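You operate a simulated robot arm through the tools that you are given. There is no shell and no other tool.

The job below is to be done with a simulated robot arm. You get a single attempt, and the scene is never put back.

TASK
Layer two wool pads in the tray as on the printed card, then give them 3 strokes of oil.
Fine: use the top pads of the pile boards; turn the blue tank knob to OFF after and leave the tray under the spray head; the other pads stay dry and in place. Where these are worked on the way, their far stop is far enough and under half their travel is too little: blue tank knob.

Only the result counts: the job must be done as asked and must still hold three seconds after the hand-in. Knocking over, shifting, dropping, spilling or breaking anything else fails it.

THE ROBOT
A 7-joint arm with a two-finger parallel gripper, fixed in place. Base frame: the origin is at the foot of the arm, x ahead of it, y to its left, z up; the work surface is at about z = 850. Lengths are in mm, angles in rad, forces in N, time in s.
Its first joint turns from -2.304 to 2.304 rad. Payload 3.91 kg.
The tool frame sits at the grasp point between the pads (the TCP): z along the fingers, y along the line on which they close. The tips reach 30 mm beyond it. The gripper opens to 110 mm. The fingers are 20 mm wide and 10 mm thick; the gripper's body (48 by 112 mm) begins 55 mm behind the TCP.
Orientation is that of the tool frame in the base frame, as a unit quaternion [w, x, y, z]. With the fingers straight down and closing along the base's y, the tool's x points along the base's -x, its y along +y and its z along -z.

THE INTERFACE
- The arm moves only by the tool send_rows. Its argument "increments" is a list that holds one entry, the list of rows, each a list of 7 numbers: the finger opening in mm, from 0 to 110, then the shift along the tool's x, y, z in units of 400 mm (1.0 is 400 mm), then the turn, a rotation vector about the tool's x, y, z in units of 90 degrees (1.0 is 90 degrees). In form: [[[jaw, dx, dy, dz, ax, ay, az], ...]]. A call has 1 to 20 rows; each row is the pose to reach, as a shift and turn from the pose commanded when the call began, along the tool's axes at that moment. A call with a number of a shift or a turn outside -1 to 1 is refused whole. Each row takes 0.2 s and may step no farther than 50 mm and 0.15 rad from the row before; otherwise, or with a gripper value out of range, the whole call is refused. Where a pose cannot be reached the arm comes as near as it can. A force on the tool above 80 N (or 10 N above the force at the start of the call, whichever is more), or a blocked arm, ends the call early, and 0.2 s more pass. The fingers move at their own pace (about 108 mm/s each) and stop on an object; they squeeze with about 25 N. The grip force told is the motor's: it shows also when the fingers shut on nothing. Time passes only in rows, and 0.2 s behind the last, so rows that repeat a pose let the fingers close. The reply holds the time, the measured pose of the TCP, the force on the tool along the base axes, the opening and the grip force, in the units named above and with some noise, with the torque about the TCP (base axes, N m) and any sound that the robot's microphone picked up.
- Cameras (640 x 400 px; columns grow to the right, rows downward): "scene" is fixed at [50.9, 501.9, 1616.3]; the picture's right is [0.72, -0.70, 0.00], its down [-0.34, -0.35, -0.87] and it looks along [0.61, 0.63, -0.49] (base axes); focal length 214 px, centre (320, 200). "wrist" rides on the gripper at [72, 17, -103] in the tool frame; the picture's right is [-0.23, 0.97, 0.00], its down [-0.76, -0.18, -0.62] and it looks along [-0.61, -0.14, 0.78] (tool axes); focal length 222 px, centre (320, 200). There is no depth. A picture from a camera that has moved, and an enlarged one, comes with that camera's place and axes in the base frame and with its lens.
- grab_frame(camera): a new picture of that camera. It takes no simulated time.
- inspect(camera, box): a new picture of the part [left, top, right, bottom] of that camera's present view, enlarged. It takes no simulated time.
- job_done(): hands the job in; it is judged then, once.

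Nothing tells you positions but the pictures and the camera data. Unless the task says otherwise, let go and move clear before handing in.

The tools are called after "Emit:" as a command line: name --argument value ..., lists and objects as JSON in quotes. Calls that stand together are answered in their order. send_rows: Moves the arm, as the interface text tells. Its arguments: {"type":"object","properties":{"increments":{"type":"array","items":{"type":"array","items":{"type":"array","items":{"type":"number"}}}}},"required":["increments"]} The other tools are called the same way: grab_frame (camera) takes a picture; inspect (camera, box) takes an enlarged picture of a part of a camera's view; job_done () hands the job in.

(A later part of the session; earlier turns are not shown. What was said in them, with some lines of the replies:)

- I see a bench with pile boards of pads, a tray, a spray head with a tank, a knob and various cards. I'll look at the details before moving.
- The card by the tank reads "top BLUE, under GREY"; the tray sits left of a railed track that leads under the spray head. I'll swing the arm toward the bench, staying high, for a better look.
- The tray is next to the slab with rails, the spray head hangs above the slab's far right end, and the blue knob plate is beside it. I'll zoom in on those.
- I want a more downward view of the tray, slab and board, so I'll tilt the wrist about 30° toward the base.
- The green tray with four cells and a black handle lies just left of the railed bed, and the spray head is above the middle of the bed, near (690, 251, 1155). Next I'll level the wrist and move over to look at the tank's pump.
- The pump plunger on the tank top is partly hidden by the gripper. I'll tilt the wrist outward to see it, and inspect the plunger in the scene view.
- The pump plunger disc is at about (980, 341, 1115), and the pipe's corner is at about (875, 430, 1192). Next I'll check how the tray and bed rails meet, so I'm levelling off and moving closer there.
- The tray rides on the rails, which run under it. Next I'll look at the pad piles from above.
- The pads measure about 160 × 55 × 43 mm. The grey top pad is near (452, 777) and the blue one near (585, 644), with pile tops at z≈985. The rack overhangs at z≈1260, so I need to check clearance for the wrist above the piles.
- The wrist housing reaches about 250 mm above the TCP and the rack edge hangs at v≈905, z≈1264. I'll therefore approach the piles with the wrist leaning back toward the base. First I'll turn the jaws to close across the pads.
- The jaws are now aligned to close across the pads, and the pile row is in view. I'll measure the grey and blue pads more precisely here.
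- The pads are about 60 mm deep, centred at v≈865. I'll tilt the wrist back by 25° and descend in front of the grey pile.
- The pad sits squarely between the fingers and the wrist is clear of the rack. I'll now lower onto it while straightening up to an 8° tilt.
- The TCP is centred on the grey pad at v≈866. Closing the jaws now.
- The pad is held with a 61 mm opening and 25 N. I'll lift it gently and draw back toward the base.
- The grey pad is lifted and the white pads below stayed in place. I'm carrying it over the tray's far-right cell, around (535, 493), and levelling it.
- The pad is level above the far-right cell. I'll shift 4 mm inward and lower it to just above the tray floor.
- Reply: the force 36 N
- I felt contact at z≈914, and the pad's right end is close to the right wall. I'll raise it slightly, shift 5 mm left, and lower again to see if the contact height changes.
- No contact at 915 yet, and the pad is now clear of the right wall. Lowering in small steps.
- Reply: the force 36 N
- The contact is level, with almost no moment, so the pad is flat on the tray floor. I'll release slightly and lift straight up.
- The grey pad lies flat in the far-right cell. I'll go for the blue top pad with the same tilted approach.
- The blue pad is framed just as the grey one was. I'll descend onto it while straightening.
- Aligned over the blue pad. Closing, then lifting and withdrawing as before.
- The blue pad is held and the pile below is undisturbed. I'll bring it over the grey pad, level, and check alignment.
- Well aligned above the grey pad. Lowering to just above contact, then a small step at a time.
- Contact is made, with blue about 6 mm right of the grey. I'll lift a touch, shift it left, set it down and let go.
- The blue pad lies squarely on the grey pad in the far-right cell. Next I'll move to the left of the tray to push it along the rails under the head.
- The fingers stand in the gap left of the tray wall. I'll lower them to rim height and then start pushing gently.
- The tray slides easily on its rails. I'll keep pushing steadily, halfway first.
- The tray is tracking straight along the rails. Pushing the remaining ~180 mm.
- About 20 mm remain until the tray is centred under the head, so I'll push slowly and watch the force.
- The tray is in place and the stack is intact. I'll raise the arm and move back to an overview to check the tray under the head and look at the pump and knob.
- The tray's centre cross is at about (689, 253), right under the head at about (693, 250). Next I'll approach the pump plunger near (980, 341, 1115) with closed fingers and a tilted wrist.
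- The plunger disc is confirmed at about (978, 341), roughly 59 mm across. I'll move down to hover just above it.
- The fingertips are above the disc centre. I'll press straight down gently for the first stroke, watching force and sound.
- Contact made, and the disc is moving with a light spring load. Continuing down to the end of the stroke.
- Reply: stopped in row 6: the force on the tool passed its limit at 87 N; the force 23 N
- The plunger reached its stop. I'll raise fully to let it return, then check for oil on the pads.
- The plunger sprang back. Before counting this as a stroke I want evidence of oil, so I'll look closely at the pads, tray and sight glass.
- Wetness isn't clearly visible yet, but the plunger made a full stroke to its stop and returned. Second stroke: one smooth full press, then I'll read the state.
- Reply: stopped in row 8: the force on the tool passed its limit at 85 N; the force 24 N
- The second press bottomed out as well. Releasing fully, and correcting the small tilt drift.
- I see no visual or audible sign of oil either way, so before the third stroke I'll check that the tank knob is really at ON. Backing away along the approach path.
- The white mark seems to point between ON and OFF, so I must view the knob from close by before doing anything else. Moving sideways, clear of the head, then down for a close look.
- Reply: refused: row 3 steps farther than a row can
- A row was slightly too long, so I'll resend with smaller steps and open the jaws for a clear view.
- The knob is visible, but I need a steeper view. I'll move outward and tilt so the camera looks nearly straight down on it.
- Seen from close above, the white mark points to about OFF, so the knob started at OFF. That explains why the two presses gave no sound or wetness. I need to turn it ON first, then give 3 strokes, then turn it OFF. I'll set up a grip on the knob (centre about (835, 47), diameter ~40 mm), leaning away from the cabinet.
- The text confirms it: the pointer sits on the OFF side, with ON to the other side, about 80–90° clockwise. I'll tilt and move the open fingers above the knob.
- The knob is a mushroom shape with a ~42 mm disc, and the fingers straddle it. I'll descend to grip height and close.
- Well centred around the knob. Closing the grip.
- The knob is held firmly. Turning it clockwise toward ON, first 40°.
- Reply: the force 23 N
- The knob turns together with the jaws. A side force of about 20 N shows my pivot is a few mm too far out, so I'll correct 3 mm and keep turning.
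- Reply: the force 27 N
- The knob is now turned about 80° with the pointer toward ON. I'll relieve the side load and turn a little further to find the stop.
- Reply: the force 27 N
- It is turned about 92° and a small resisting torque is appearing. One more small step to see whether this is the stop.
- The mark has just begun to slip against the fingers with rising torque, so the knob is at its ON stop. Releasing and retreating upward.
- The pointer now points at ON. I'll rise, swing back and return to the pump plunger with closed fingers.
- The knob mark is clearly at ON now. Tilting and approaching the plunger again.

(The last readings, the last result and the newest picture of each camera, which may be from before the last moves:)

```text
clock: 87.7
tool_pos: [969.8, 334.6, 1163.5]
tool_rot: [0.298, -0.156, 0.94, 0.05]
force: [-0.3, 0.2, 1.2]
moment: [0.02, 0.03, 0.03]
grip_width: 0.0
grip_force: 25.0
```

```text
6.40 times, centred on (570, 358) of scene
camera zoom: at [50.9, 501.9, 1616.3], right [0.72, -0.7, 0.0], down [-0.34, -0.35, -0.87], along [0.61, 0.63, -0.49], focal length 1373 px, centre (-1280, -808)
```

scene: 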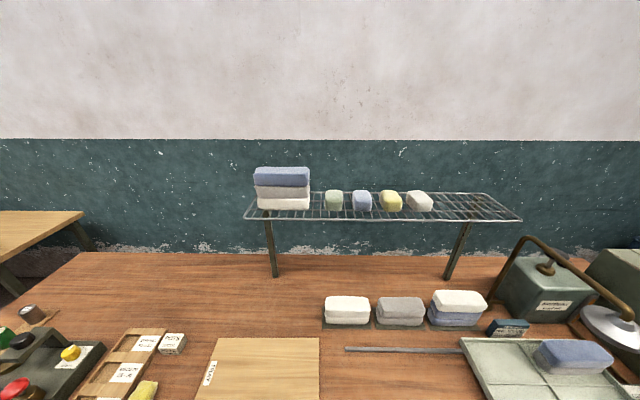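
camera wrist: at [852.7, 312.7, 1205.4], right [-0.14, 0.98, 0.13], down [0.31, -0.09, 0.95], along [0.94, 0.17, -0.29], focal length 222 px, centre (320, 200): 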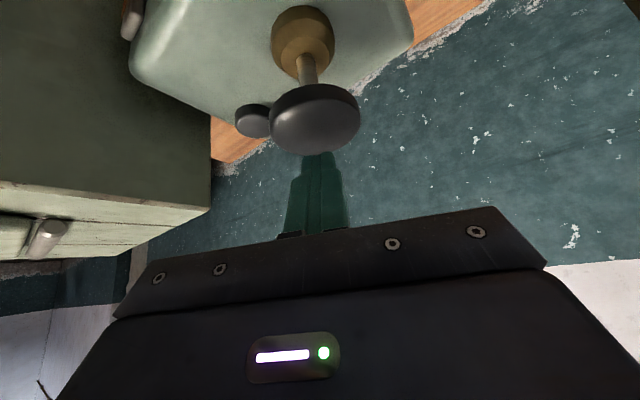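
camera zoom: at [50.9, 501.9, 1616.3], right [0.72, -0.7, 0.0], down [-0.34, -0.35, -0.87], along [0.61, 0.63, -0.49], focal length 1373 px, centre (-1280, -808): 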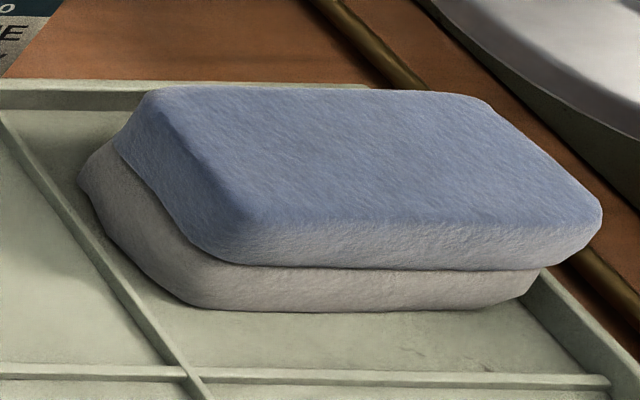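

First true stroke: one smooth full press with the valve on.

Emit:
send_rows --increments '[[[0, 0.0115, 0, 0.0163, 0, 0, 0], [0, 0.023, 0, 0.0327, 0, 0, 0], [0, 0.0346, 0, 0.049, 0, 0, 0], [0, 0.0461, 0, 0.0654, 0, 0, 0], [0, 0.0576, 0, 0.0817, 0, 0, 0], [0, 0.0691, 0, 0.098, 0, 0, 0], [0, 0.0763, 0, 0.1083, 0, 0, 0]]]'

Emit:
inspect --camera "scene" --box '[490, 200, 640, 320]'

Emit:
inspect --camera "scene" --box '[520, 330, 620, 385]'

```text
clock: 89.3
tool_pos: [967.6, 336.6, 1121.6]
tool_rot: [0.304, -0.156, 0.938, 0.053]
force: [-3.5, -2.6, 74.6]
moment: [0.18, -0.59, -0.16]
grip_width: 0.1
grip_force: 25.0
```

```text
3.33 times, centred on (565, 260) of scene
camera zoom: at [50.9, 501.9, 1616.3], right [0.72, -0.7, 0.0], down [-0.34, -0.35, -0.87], along [0.61, 0.63, -0.49], focal length 715 px, centre (-497, 0)
```

zoom: 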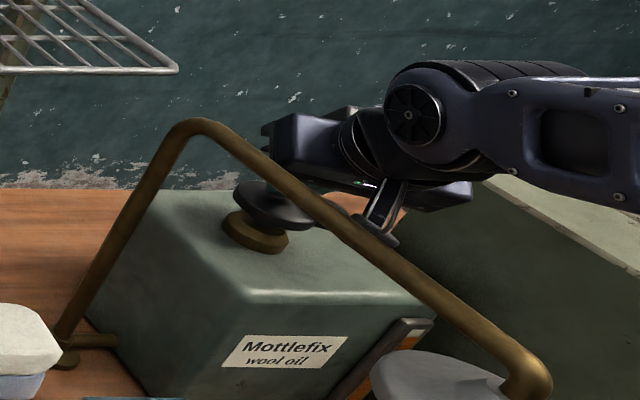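

```text
6.40 times, centred on (570, 358) of scene
camera zoom: at [50.9, 501.9, 1616.3], right [0.72, -0.7, 0.0], down [-0.34, -0.35, -0.87], along [0.61, 0.63, -0.49], focal length 1373 px, centre (-1280, -808)
```

zoom: 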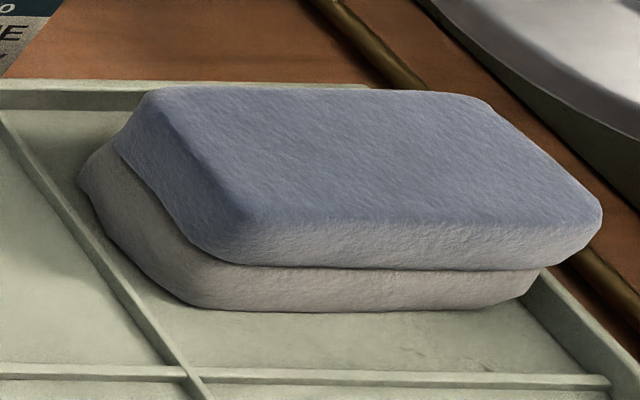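

The blue pad has visibly dulled and the sight-glass level dropped, so this stroke gave oil and the earlier presses with the valve off did not. Releasing fully.

Emit:
send_rows --increments '[[[0, -0.02, 0, -0.028, 0, 0, 0], [0, -0.035, 0, -0.05, 0, 0, 0], [0, -0.05, 0, -0.071, 0, 0, 0], [0, -0.0691, 0, -0.098, 0, 0, 0], [0, -0.0763, 0, -0.1083, 0, 0, 0], [0, -0.0763, 0, -0.1083, 0, 0, 0]]]'

Emit:
inspect --camera "scene" --box '[490, 200, 640, 320]'

Emit:
inspect --camera "scene" --box '[560, 280, 640, 340]'

```text
clock: 90.7
tool_pos: [971.1, 337.1, 1164.4]
tool_rot: [0.297, -0.157, 0.941, 0.051]
force: [-0.7, 0.0, 0.3]
moment: [0.0, -0.06, -0.04]
grip_width: 0.0
grip_force: 25.0
```

```text
3.33 times, centred on (565, 260) of scene
camera zoom: at [50.9, 501.9, 1616.3], right [0.72, -0.7, 0.0], down [-0.34, -0.35, -0.87], along [0.61, 0.63, -0.49], focal length 715 px, centre (-497, 0)
```

zoom: 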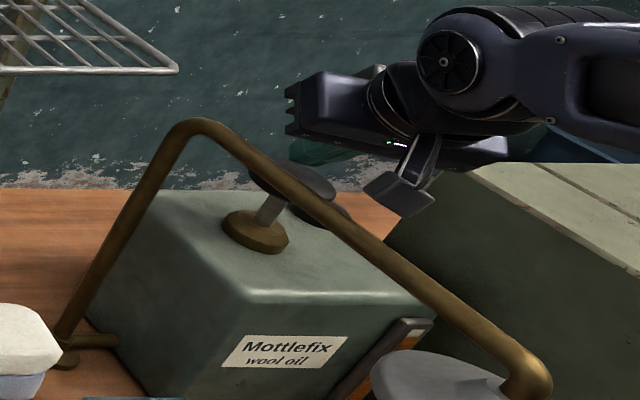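

```text
6.67 times, centred on (600, 310) of scene
camera zoom: at [50.9, 501.9, 1616.3], right [0.72, -0.7, 0.0], down [-0.34, -0.35, -0.87], along [0.61, 0.63, -0.49], focal length 1430 px, centre (-1547, -533)
```

zoom: 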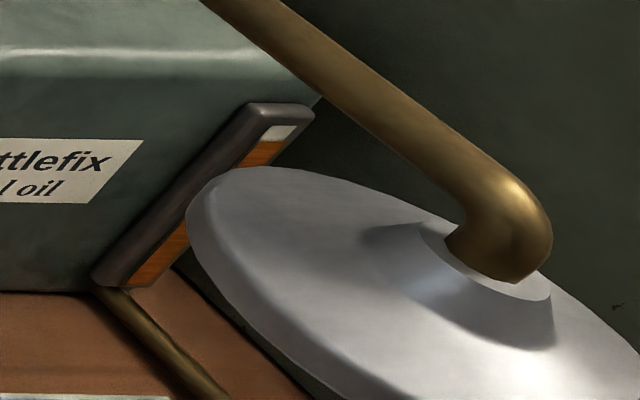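

The gauge shows one step of oil used. Second stroke, same motion.

Emit:
send_rows --increments '[[[0, 0.0115, 0, 0.0163, 0, 0, 0], [0, 0.023, 0, 0.0327, 0, 0, 0], [0, 0.0346, 0, 0.049, 0, 0, 0], [0, 0.0461, 0, 0.0654, 0, 0, 0], [0, 0.0576, 0, 0.0817, 0, 0, 0], [0, 0.0691, 0, 0.098, 0, 0, 0], [0, 0.0763, 0, 0.1083, 0, 0, 0]]]'

Emit:
inspect --camera "scene" --box '[560, 280, 640, 340]'

```text
clock: 92.3
tool_pos: [968.2, 336.4, 1122.6]
tool_rot: [0.305, -0.155, 0.938, 0.053]
force: [-14.1, -1.8, 78.4]
moment: [0.17, -0.28, 0.18]
grip_width: 0.1
grip_force: 25.4
```

```text
6.67 times, centred on (600, 310) of scene
camera zoom: at [50.9, 501.9, 1616.3], right [0.72, -0.7, 0.0], down [-0.34, -0.35, -0.87], along [0.61, 0.63, -0.49], focal length 1430 px, centre (-1547, -533)
```

zoom: 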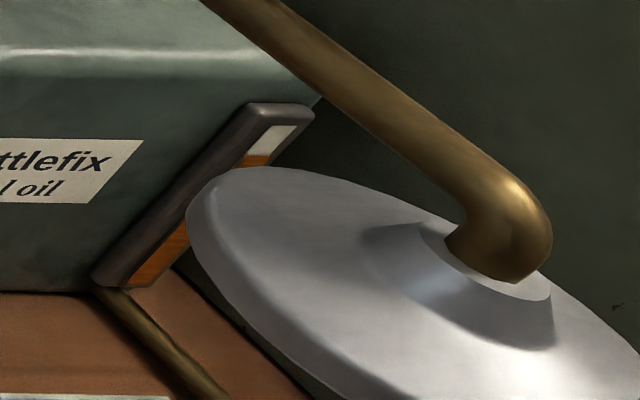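

The gauge dropped a second step. Releasing, then the third and last stroke.

Emit:
send_rows --increments '[[[0, -0.02, 0, -0.028, 0, 0, 0], [0, -0.035, 0, -0.05, 0, 0, 0], [0, -0.05, 0, -0.071, 0, 0, 0], [0, -0.0691, 0, -0.098, 0, 0, 0], [0, -0.0763, 0, -0.1083, 0, 0, 0], [0, -0.0763, 0, -0.1083, 0, 0, 0]]]'

Emit:
send_rows --increments '[[[0, 0.0115, 0, 0.0163, 0, 0, 0], [0, 0.023, 0, 0.0327, 0, 0, 0], [0, 0.0346, 0, 0.049, 0, 0, 0], [0, 0.0461, 0, 0.0654, 0, 0, 0], [0, 0.0576, 0, 0.0817, 0, 0, 0], [0, 0.0691, 0, 0.098, 0, 0, 0], [0, 0.0763, 0, 0.1083, 0, 0, 0]]]'

Emit:
inspect --camera "scene" --box '[560, 280, 640, 340]'

Emit:
inspect --camera "scene" --box '[520, 330, 620, 385]'

```text
clock: 93.7
tool_pos: [970.7, 337.0, 1166.2]
tool_rot: [0.297, -0.156, 0.941, 0.051]
force: [0.4, -0.4, 0.1]
moment: [0.01, 0.01, 0.01]
grip_width: 0.0
grip_force: 24.9
```

```text
clock: 95.3
tool_pos: [967.8, 336.4, 1122.4]
tool_rot: [0.305, -0.155, 0.938, 0.053]
force: [-8.2, -4.7, 77.5]
moment: [0.09, -0.5, -0.05]
grip_width: 0.0
grip_force: 24.6
```

```text
6.67 times, centred on (600, 310) of scene
camera zoom: at [50.9, 501.9, 1616.3], right [0.72, -0.7, 0.0], down [-0.34, -0.35, -0.87], along [0.61, 0.63, -0.49], focal length 1430 px, centre (-1547, -533)
```

zoom: 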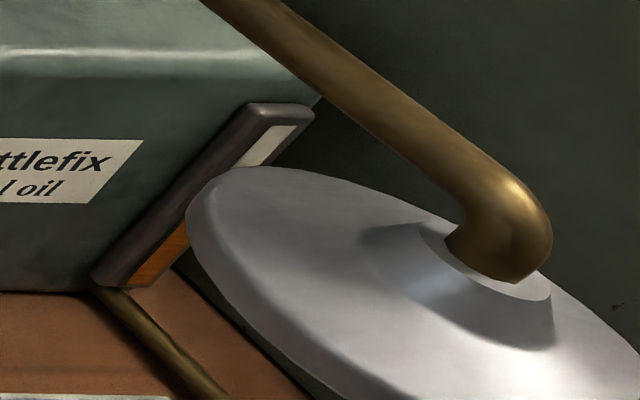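

```text
6.40 times, centred on (570, 358) of scene
camera zoom: at [50.9, 501.9, 1616.3], right [0.72, -0.7, 0.0], down [-0.34, -0.35, -0.87], along [0.61, 0.63, -0.49], focal length 1373 px, centre (-1280, -808)
```

zoom: 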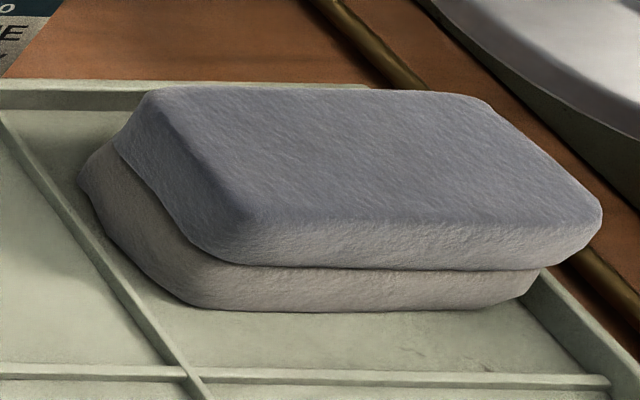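

All three strokes registered: three gauge steps, and the pads darker. Releasing the plunger and backing away to the knob.

Emit:
send_rows --increments '[[[0, -0.02, 0, -0.028, 0, 0, 0], [0, -0.035, 0, -0.05, 0, 0, 0], [0, -0.05, 0, -0.071, 0, 0, 0], [0, -0.0691, 0, -0.098, 0, 0, 0], [0, -0.0763, 0, -0.1083, 0, 0, 0], [0, -0.0683, -0.003, -0.2, 0, 0, 0], [0, -0.0603, -0.007, -0.292, 0, 0, 0], [0, -0.0523, -0.01, -0.385, 0, 0, 0], [0, -0.0453, -0.013, -0.477, 0, 0, 0]]]'

Emit:
inspect --camera "scene" --box '[490, 200, 640, 320]'

```text
clock: 97.3
tool_pos: [883.0, 299.8, 1277.2]
tool_rot: [0.297, -0.156, 0.941, 0.051]
force: [0.7, -0.3, -1.5]
moment: [0.02, 0.01, -0.03]
grip_width: 0.1
grip_force: 25.5
```

```text
3.33 times, centred on (565, 260) of scene
camera zoom: at [50.9, 501.9, 1616.3], right [0.72, -0.7, 0.0], down [-0.34, -0.35, -0.87], along [0.61, 0.63, -0.49], focal length 715 px, centre (-497, 0)
```

zoom: 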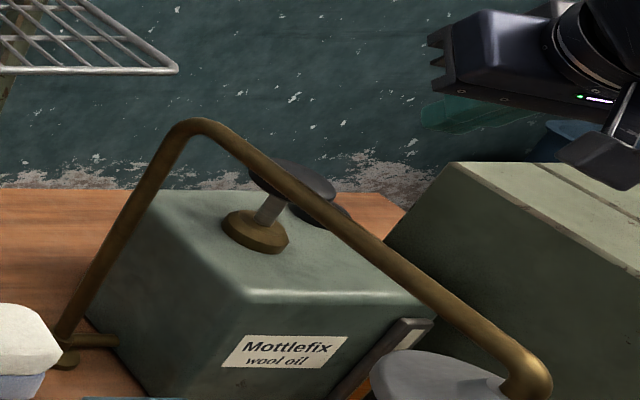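

The plunger is back up. Levelling the wrist, swinging over and lowering toward the knob in reverse of before.

Emit:
send_rows --increments '[[[0, 0.01, -0.001, -0.04, 0, 0.078, 0], [0, 0.019, -0.002, -0.081, 0, 0.156, 0], [0, 0.029, -0.004, -0.121, 0, 0.233, 0], [0, 0.039, -0.005, -0.162, 0, 0.311, 0], [0, 0.0485, -0.006, -0.202, 0, 0.389, 0]]]'

Emit:
send_rows --increments '[[[0, 0.019, -0.048, -0.003, 0, 0, 0.08], [0, 0.038, -0.096, -0.005, 0, 0, 0.16], [0, 0.057, -0.144, -0.008, 0, 0, 0.24], [0, 0.076, -0.193, -0.01, 0, 0, 0.32], [0, 0.095, -0.241, -0.013, 0, 0, 0.4], [0, 0.114, -0.289, -0.015, 0, 0, 0.48], [0, 0.133, -0.337, -0.018, 0, 0, 0.56], [0, 0.152, -0.385, -0.02, 0, 0, 0.64], [0, 0.171, -0.433, -0.023, 0, 0, 0.72], [0, 0.19, -0.4815, -0.025, 0, 0, 0.8]]]'

Emit:
send_rows --increments '[[[20, 0, 0, 0.104, 0, -0.046, 0], [40, 0, 0, 0.208, 0, -0.093, 0], [62, 0, 0, 0.3125, 0, -0.139, 0], [62, 0, 0, 0.417, 0, -0.185, 0], [62, 0, 0, 0.521, 0, -0.232, 0], [62, 0, 0, 0.625, 0, -0.278, 0]]]'

Emit:
grab_frame --camera "wrist"

```text
clock: 98.5
tool_pos: [822.6, 276.6, 1333.8]
tool_rot: [-0.001, -0.165, 0.986, 0.001]
force: [0.1, 0.0, -0.6]
moment: [0.01, -0.04, -0.01]
grip_width: 0.0
grip_force: 24.7
```

```text
clock: 100.7
tool_pos: [811.8, 70.5, 1342.0]
tool_rot: [0.0, 0.448, 0.894, 0.001]
force: [0.0, 0.6, 0.3]
moment: [-0.02, 0.0, -0.03]
grip_width: 0.0
grip_force: 25.1
```

```text
clock: 102.1
tool_pos: [814.7, 71.7, 1092.0]
tool_rot: [0.194, 0.437, 0.873, -0.094]
force: [-0.1, 0.0, 0.7]
moment: [0.02, -0.02, 0.01]
grip_width: 61.9
grip_force: 0.1
```

```text
taken
camera wrist: at [762.9, 169.1, 1154.5], right [0.9, 0.42, 0.1], down [0.11, -0.45, 0.89], along [0.42, -0.79, -0.45], focal length 222 px, centre (320, 200)
```

wrist: 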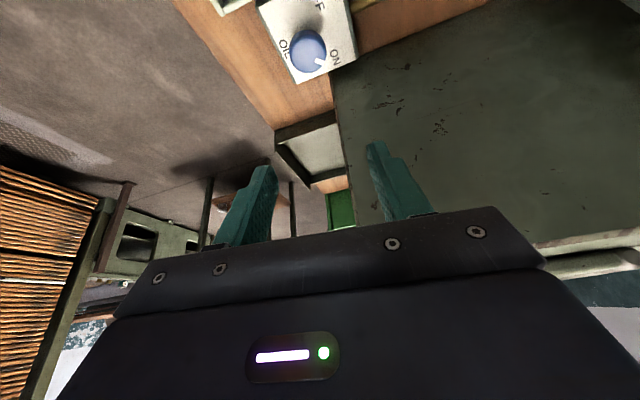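

The view matches the earlier pose. Descending around the knob again.

Emit:
send_rows --increments '[[[62, 0.04, -0.002, 0.1, 0, 0, 0], [62, 0.09, -0.004, 0.2, 0, 0, 0], [62, 0.135, -0.006, 0.3, 0, 0, 0], [62, 0.135, -0.006, 0.38, 0, 0, 0], [62, 0.135, -0.006, 0.4325, 0, 0, 0], [62, 0.135, -0.006, 0.4325, 0, 0, 0]]]'

Emit:
inspect --camera "wrist" --box '[220, 60, 420, 220]'

```text
clock: 103.5
tool_pos: [826.0, 51.4, 913.9]
tool_rot: [0.194, 0.437, 0.873, -0.096]
force: [-0.7, -0.2, 0.4]
moment: [0.01, 0.02, 0.01]
grip_width: 61.9
grip_force: 0.1
```

```text
2.50 times, centred on (320, 140) of wrist
camera zoom: at [774.8, 148.6, 976.2], right [0.9, 0.42, 0.1], down [0.11, -0.45, 0.89], along [0.42, -0.79, -0.45], focal length 555 px, centre (320, 350)
```

zoom: 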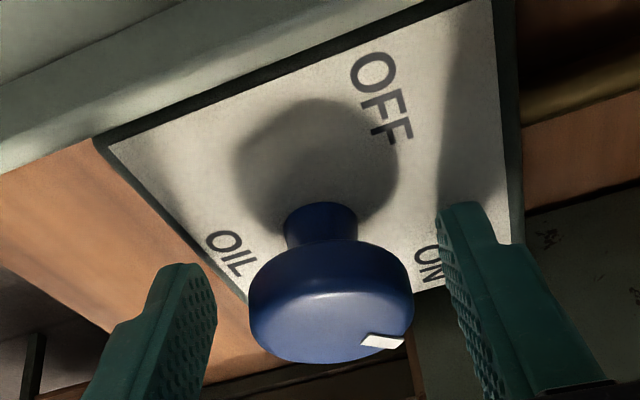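

Closing on the knob, then turning counter-clockwise 40° toward OFF.

Emit:
send_rows --increments '[[[20, 0, 0, 0, 0, 0, 0], [20, 0, 0, 0, 0, 0, 0], [20, 0, 0, 0, 0, 0, 0]]]'

Emit:
send_rows --increments '[[[20, -0.0001, -0.0023, 0.0001, -0.0376, 0, -0.0806], [20, -0.0006, -0.0045, 0.0003, -0.0751, 0, -0.1611], [20, -0.0013, -0.0067, 0.0006, -0.1127, 0, -0.2417], [20, -0.0023, -0.0087, 0.0011, -0.1503, 0, -0.3222], [20, -0.0035, -0.0105, 0.0016, -0.1878, 0, -0.4028], [20, -0.0035, -0.0105, 0.0016, -0.1878, 0, -0.4028]]]'

Emit:
inspect --camera "wrist" --box '[220, 60, 420, 220]'

```text
clock: 104.3
tool_pos: [828.0, 52.2, 913.1]
tool_rot: [0.194, 0.437, 0.873, -0.094]
force: [28.3, 15.2, -6.7]
moment: [0.41, -0.43, 0.2]
grip_width: 39.6
grip_force: 44.7
```

```text
clock: 105.7
tool_pos: [826.1, 49.1, 914.4]
tool_rot: [0.216, 0.111, 0.97, -0.022]
force: [25.4, 17.0, 14.6]
moment: [0.14, -0.43, 0.19]
grip_width: 39.8
grip_force: 45.5
```

```text
2.50 times, centred on (320, 140) of wrist
camera zoom: at [722.9, 89.6, 975.8], right [0.42, 0.9, 0.1], down [0.37, -0.27, 0.89], along [0.83, -0.33, -0.45], focal length 555 px, centre (320, 350)
```

zoom: 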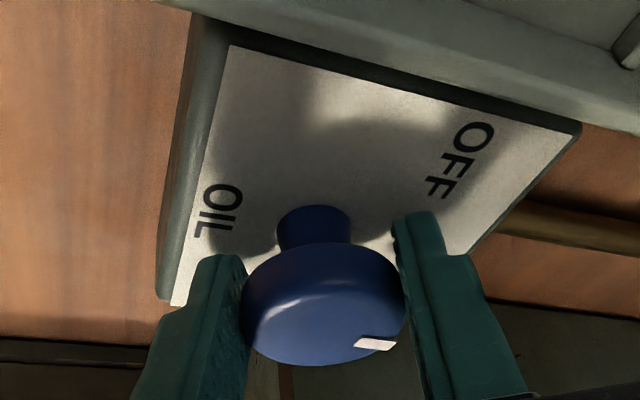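

The knob follows. Relieving the small side load and turning another 48°.

Emit:
send_rows --increments '[[[20, -0.0033, 0.0013, 0.0016, -0.0376, 0, -0.0806], [20, -0.0038, -0.0009, 0.0018, -0.0751, 0, -0.1611], [20, -0.0045, -0.0031, 0.0021, -0.1127, 0, -0.2417], [20, -0.0055, -0.0051, 0.0026, -0.1503, 0, -0.3222], [20, -0.0067, -0.0069, 0.0031, -0.1878, 0, -0.4028], [20, -0.0081, -0.0086, 0.0038, -0.2254, 0, -0.4833], [20, -0.0081, -0.0086, 0.0038, -0.2254, 0, -0.4833]]]'

Emit:
inspect --camera "wrist" --box '[220, 60, 420, 220]'

```text
clock: 107.3
tool_pos: [826.2, 42.7, 912.8]
tool_rot: [0.207, -0.293, 0.931, 0.066]
force: [-4.4, -8.3, 26.5]
moment: [0.3, -0.55, 0.01]
grip_width: 39.4
grip_force: 45.2
```

```text
2.50 times, centred on (320, 140) of wrist
camera zoom: at [727.5, -5.9, 975.3], right [-0.39, 0.92, 0.1], down [0.45, 0.1, 0.89], along [0.8, 0.39, -0.45], focal length 555 px, centre (320, 350)
```

zoom: 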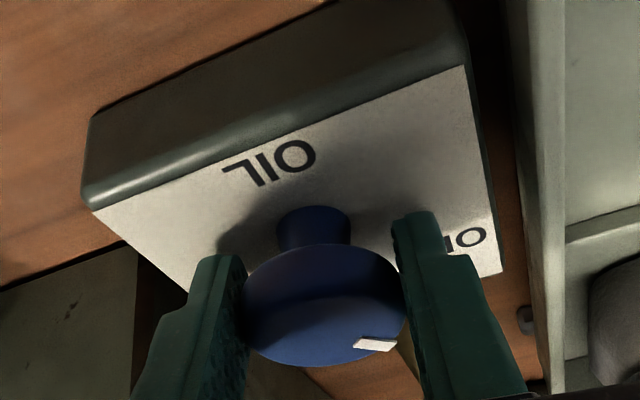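

About 88° turned back. Going another 16° to reach the OFF stop.

Emit:
send_rows --increments '[[[20, -0.0001, -0.0014, 0.0001, -0.0235, 0, -0.0504], [20, -0.0002, -0.0028, 0.0001, -0.047, 0, -0.1007], [20, -0.0006, -0.0045, 0.0003, -0.0751, 0, -0.1611], [20, -0.0006, -0.0045, 0.0003, -0.0751, 0, -0.1611]]]'

Emit:
inspect --camera "wrist" --box '[220, 60, 420, 220]'

```text
clock: 108.3
tool_pos: [828.0, 41.3, 911.5]
tool_rot: [0.197, -0.42, 0.881, 0.096]
force: [2.7, -10.3, -2.7]
moment: [0.55, -0.2, -0.35]
grip_width: 39.6
grip_force: 44.7
```

```text
2.50 times, centred on (320, 140) of wrist
camera zoom: at [746.5, -32.5, 973.8], right [-0.63, 0.77, 0.1], down [0.41, 0.22, 0.89], along [0.66, 0.6, -0.45], focal length 555 px, centre (320, 350)
```

zoom: 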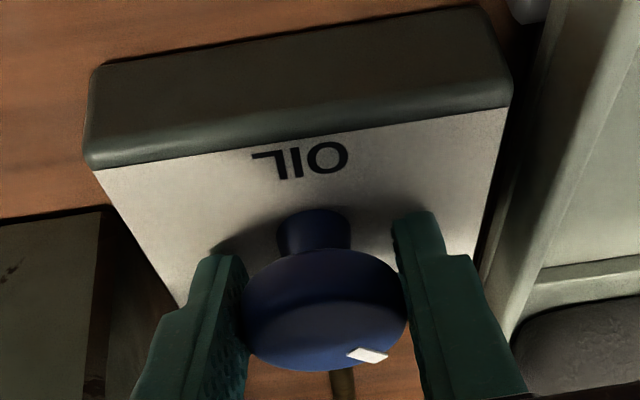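

The mark slipped slightly with rising torque, so the OFF stop is reached. Releasing and retreating.

Emit:
send_rows --increments '[[[62, 0, 0, 0, 0, 0, 0], [62, 0, 0, 0, 0, 0, 0], [62, 0, 0, -0.05, 0, 0, 0], [62, 0, 0, -0.13, 0, 0, 0], [62, -0.03, 0, -0.23, 0, 0, 0], [62, -0.05, 0, -0.34, 0, 0, 0], [62, -0.05, 0, -0.45, 0, 0.06, 0], [62, -0.05, 0, -0.56, 0, 0.12, 0]]]'

Emit:
grab_frame --camera "wrist"

Emit:
inspect --camera "wrist" --box '[220, 0, 380, 120]'

Emit:
grab_frame --camera "scene"

```text
clock: 110.1
tool_pos: [778.7, -16.8, 1121.6]
tool_rot: [0.113, -0.427, 0.896, 0.055]
force: [0.1, -0.9, -0.7]
moment: [0.04, 0.03, 0.02]
grip_width: 62.2
grip_force: 0.0
```

```text
taken
camera wrist: at [705.9, -81.8, 1204.5], right [-0.62, 0.78, 0.06], down [0.51, 0.34, 0.79], along [0.6, 0.52, -0.61], focal length 222 px, centre (320, 200)
```

wrist: 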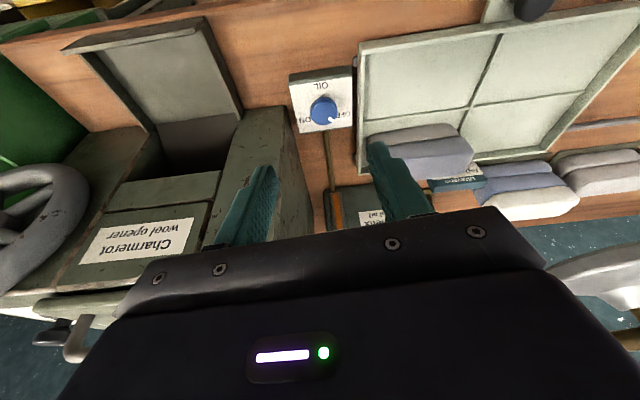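

```text
3.33 times, centred on (300, 60) of wrist
camera zoom: at [705.9, -81.8, 1204.5], right [-0.62, 0.78, 0.06], down [0.51, 0.34, 0.79], along [0.6, 0.52, -0.61], focal length 740 px, centre (387, 667)
```

zoom: 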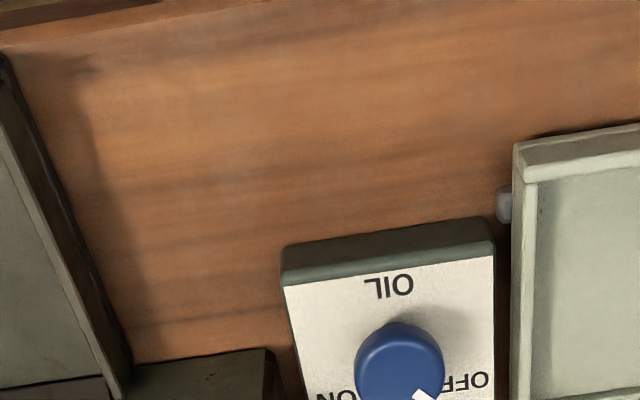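

```text
taken
```

scene: 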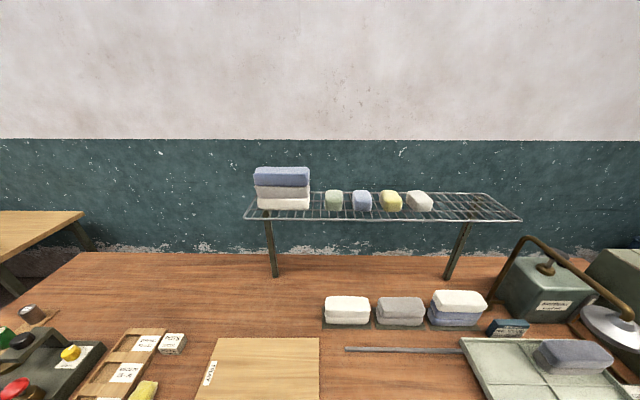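

The pointer is back at OFF and everything else is in place. I'll rise clear and do a last check.

Emit:
send_rows --increments '[[[62, -0.018, 0, -0.073, 0, 0, 0], [62, -0.037, 0, -0.146, 0, 0, 0], [62, -0.055, 0, -0.218, 0, 0, 0], [62, -0.074, 0, -0.291, 0, 0, 0], [62, -0.092, 0, -0.364, 0, 0, 0], [62, -0.092, 0, -0.364, 0, 0, 0]]]'

Emit:
grab_frame --camera "wrist"

Emit:
inspect --camera "wrist" --box '[260, 60, 560, 220]'

Emit:
inspect --camera "scene" --box '[440, 240, 640, 400]'

```text
clock: 111.5
tool_pos: [779.1, -17.9, 1274.1]
tool_rot: [0.113, -0.426, 0.896, 0.054]
force: [-0.1, -0.2, -0.3]
moment: [-0.01, 0.03, 0.04]
grip_width: 62.1
grip_force: 0.0
```

```text
taken
camera wrist: at [707.1, -82.5, 1354.7], right [-0.62, 0.78, 0.06], down [0.51, 0.34, 0.79], along [0.6, 0.52, -0.61], focal length 222 px, centre (320, 200)
```

wrist: 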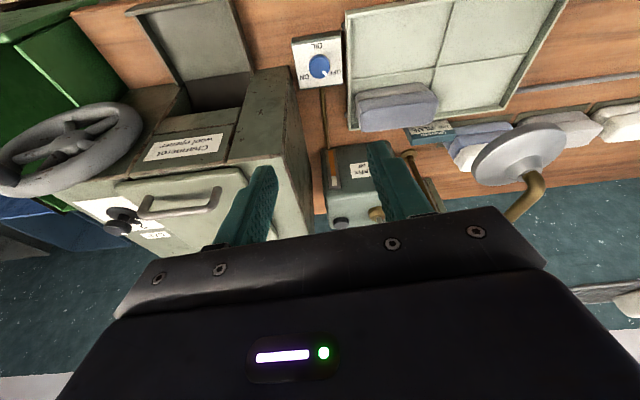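

```text
2.13 times, centred on (410, 140) of wrist
camera zoom: at [707.1, -82.5, 1354.7], right [-0.62, 0.78, 0.06], down [0.51, 0.34, 0.79], along [0.6, 0.52, -0.61], focal length 474 px, centre (128, 328)
```

zoom: 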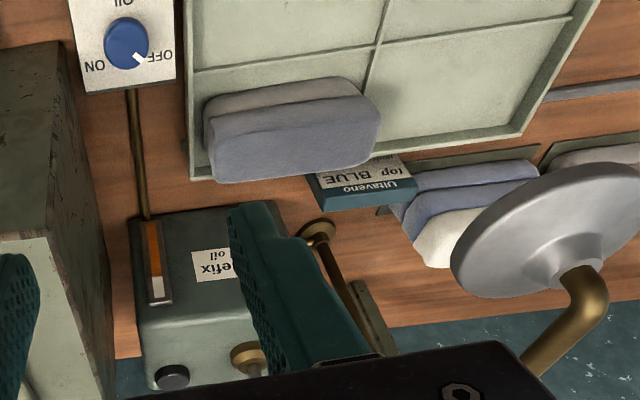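

```text
2.50 times, centred on (540, 320) of scene
camera zoom: at [50.9, 501.9, 1616.3], right [0.72, -0.7, 0.0], down [-0.34, -0.35, -0.87], along [0.61, 0.63, -0.49], focal length 536 px, centre (-230, -100)
```

zoom: 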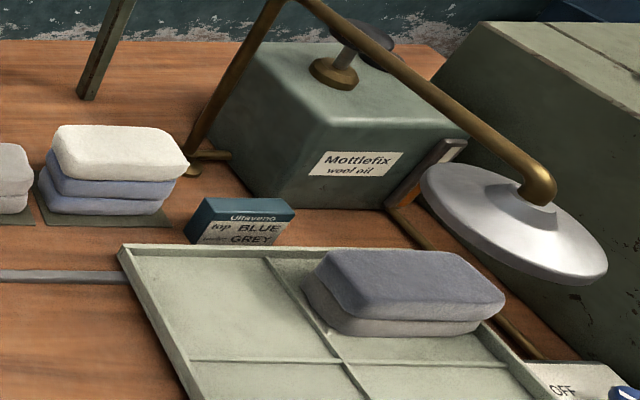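

Blue is on grey in the tray under the head, three strokes have been given, the knob is at OFF, the other pads are untouched and the arm is clear. Handing in.

Emit:
job_done

```text
The job is handed in.
```

The job is handed in. Blue is stacked on grey in one cell of the tray, the tray is under the spray head, and the pads have had three strokes of oil. The tank knob is back at OFF.

- **Pads:** I took the top grey and top blue pads from their boards. The pads beneath them stayed in place, and the other pads look dry.
- **Oil:** The knob started at OFF, which I only noticed after pressing the pump twice. Those two presses left the pads looking unchanged. I then turned the knob to ON and gave three full strokes. The sight glass fell after each one, and the pads darkened.
- **Knob and arm:** I turned the knob back to its OFF stop. The arm let go and moved clear before I handed in.

I saw nothing else knocked or shifted in the last pictures. No judging result came back with the hand-in.
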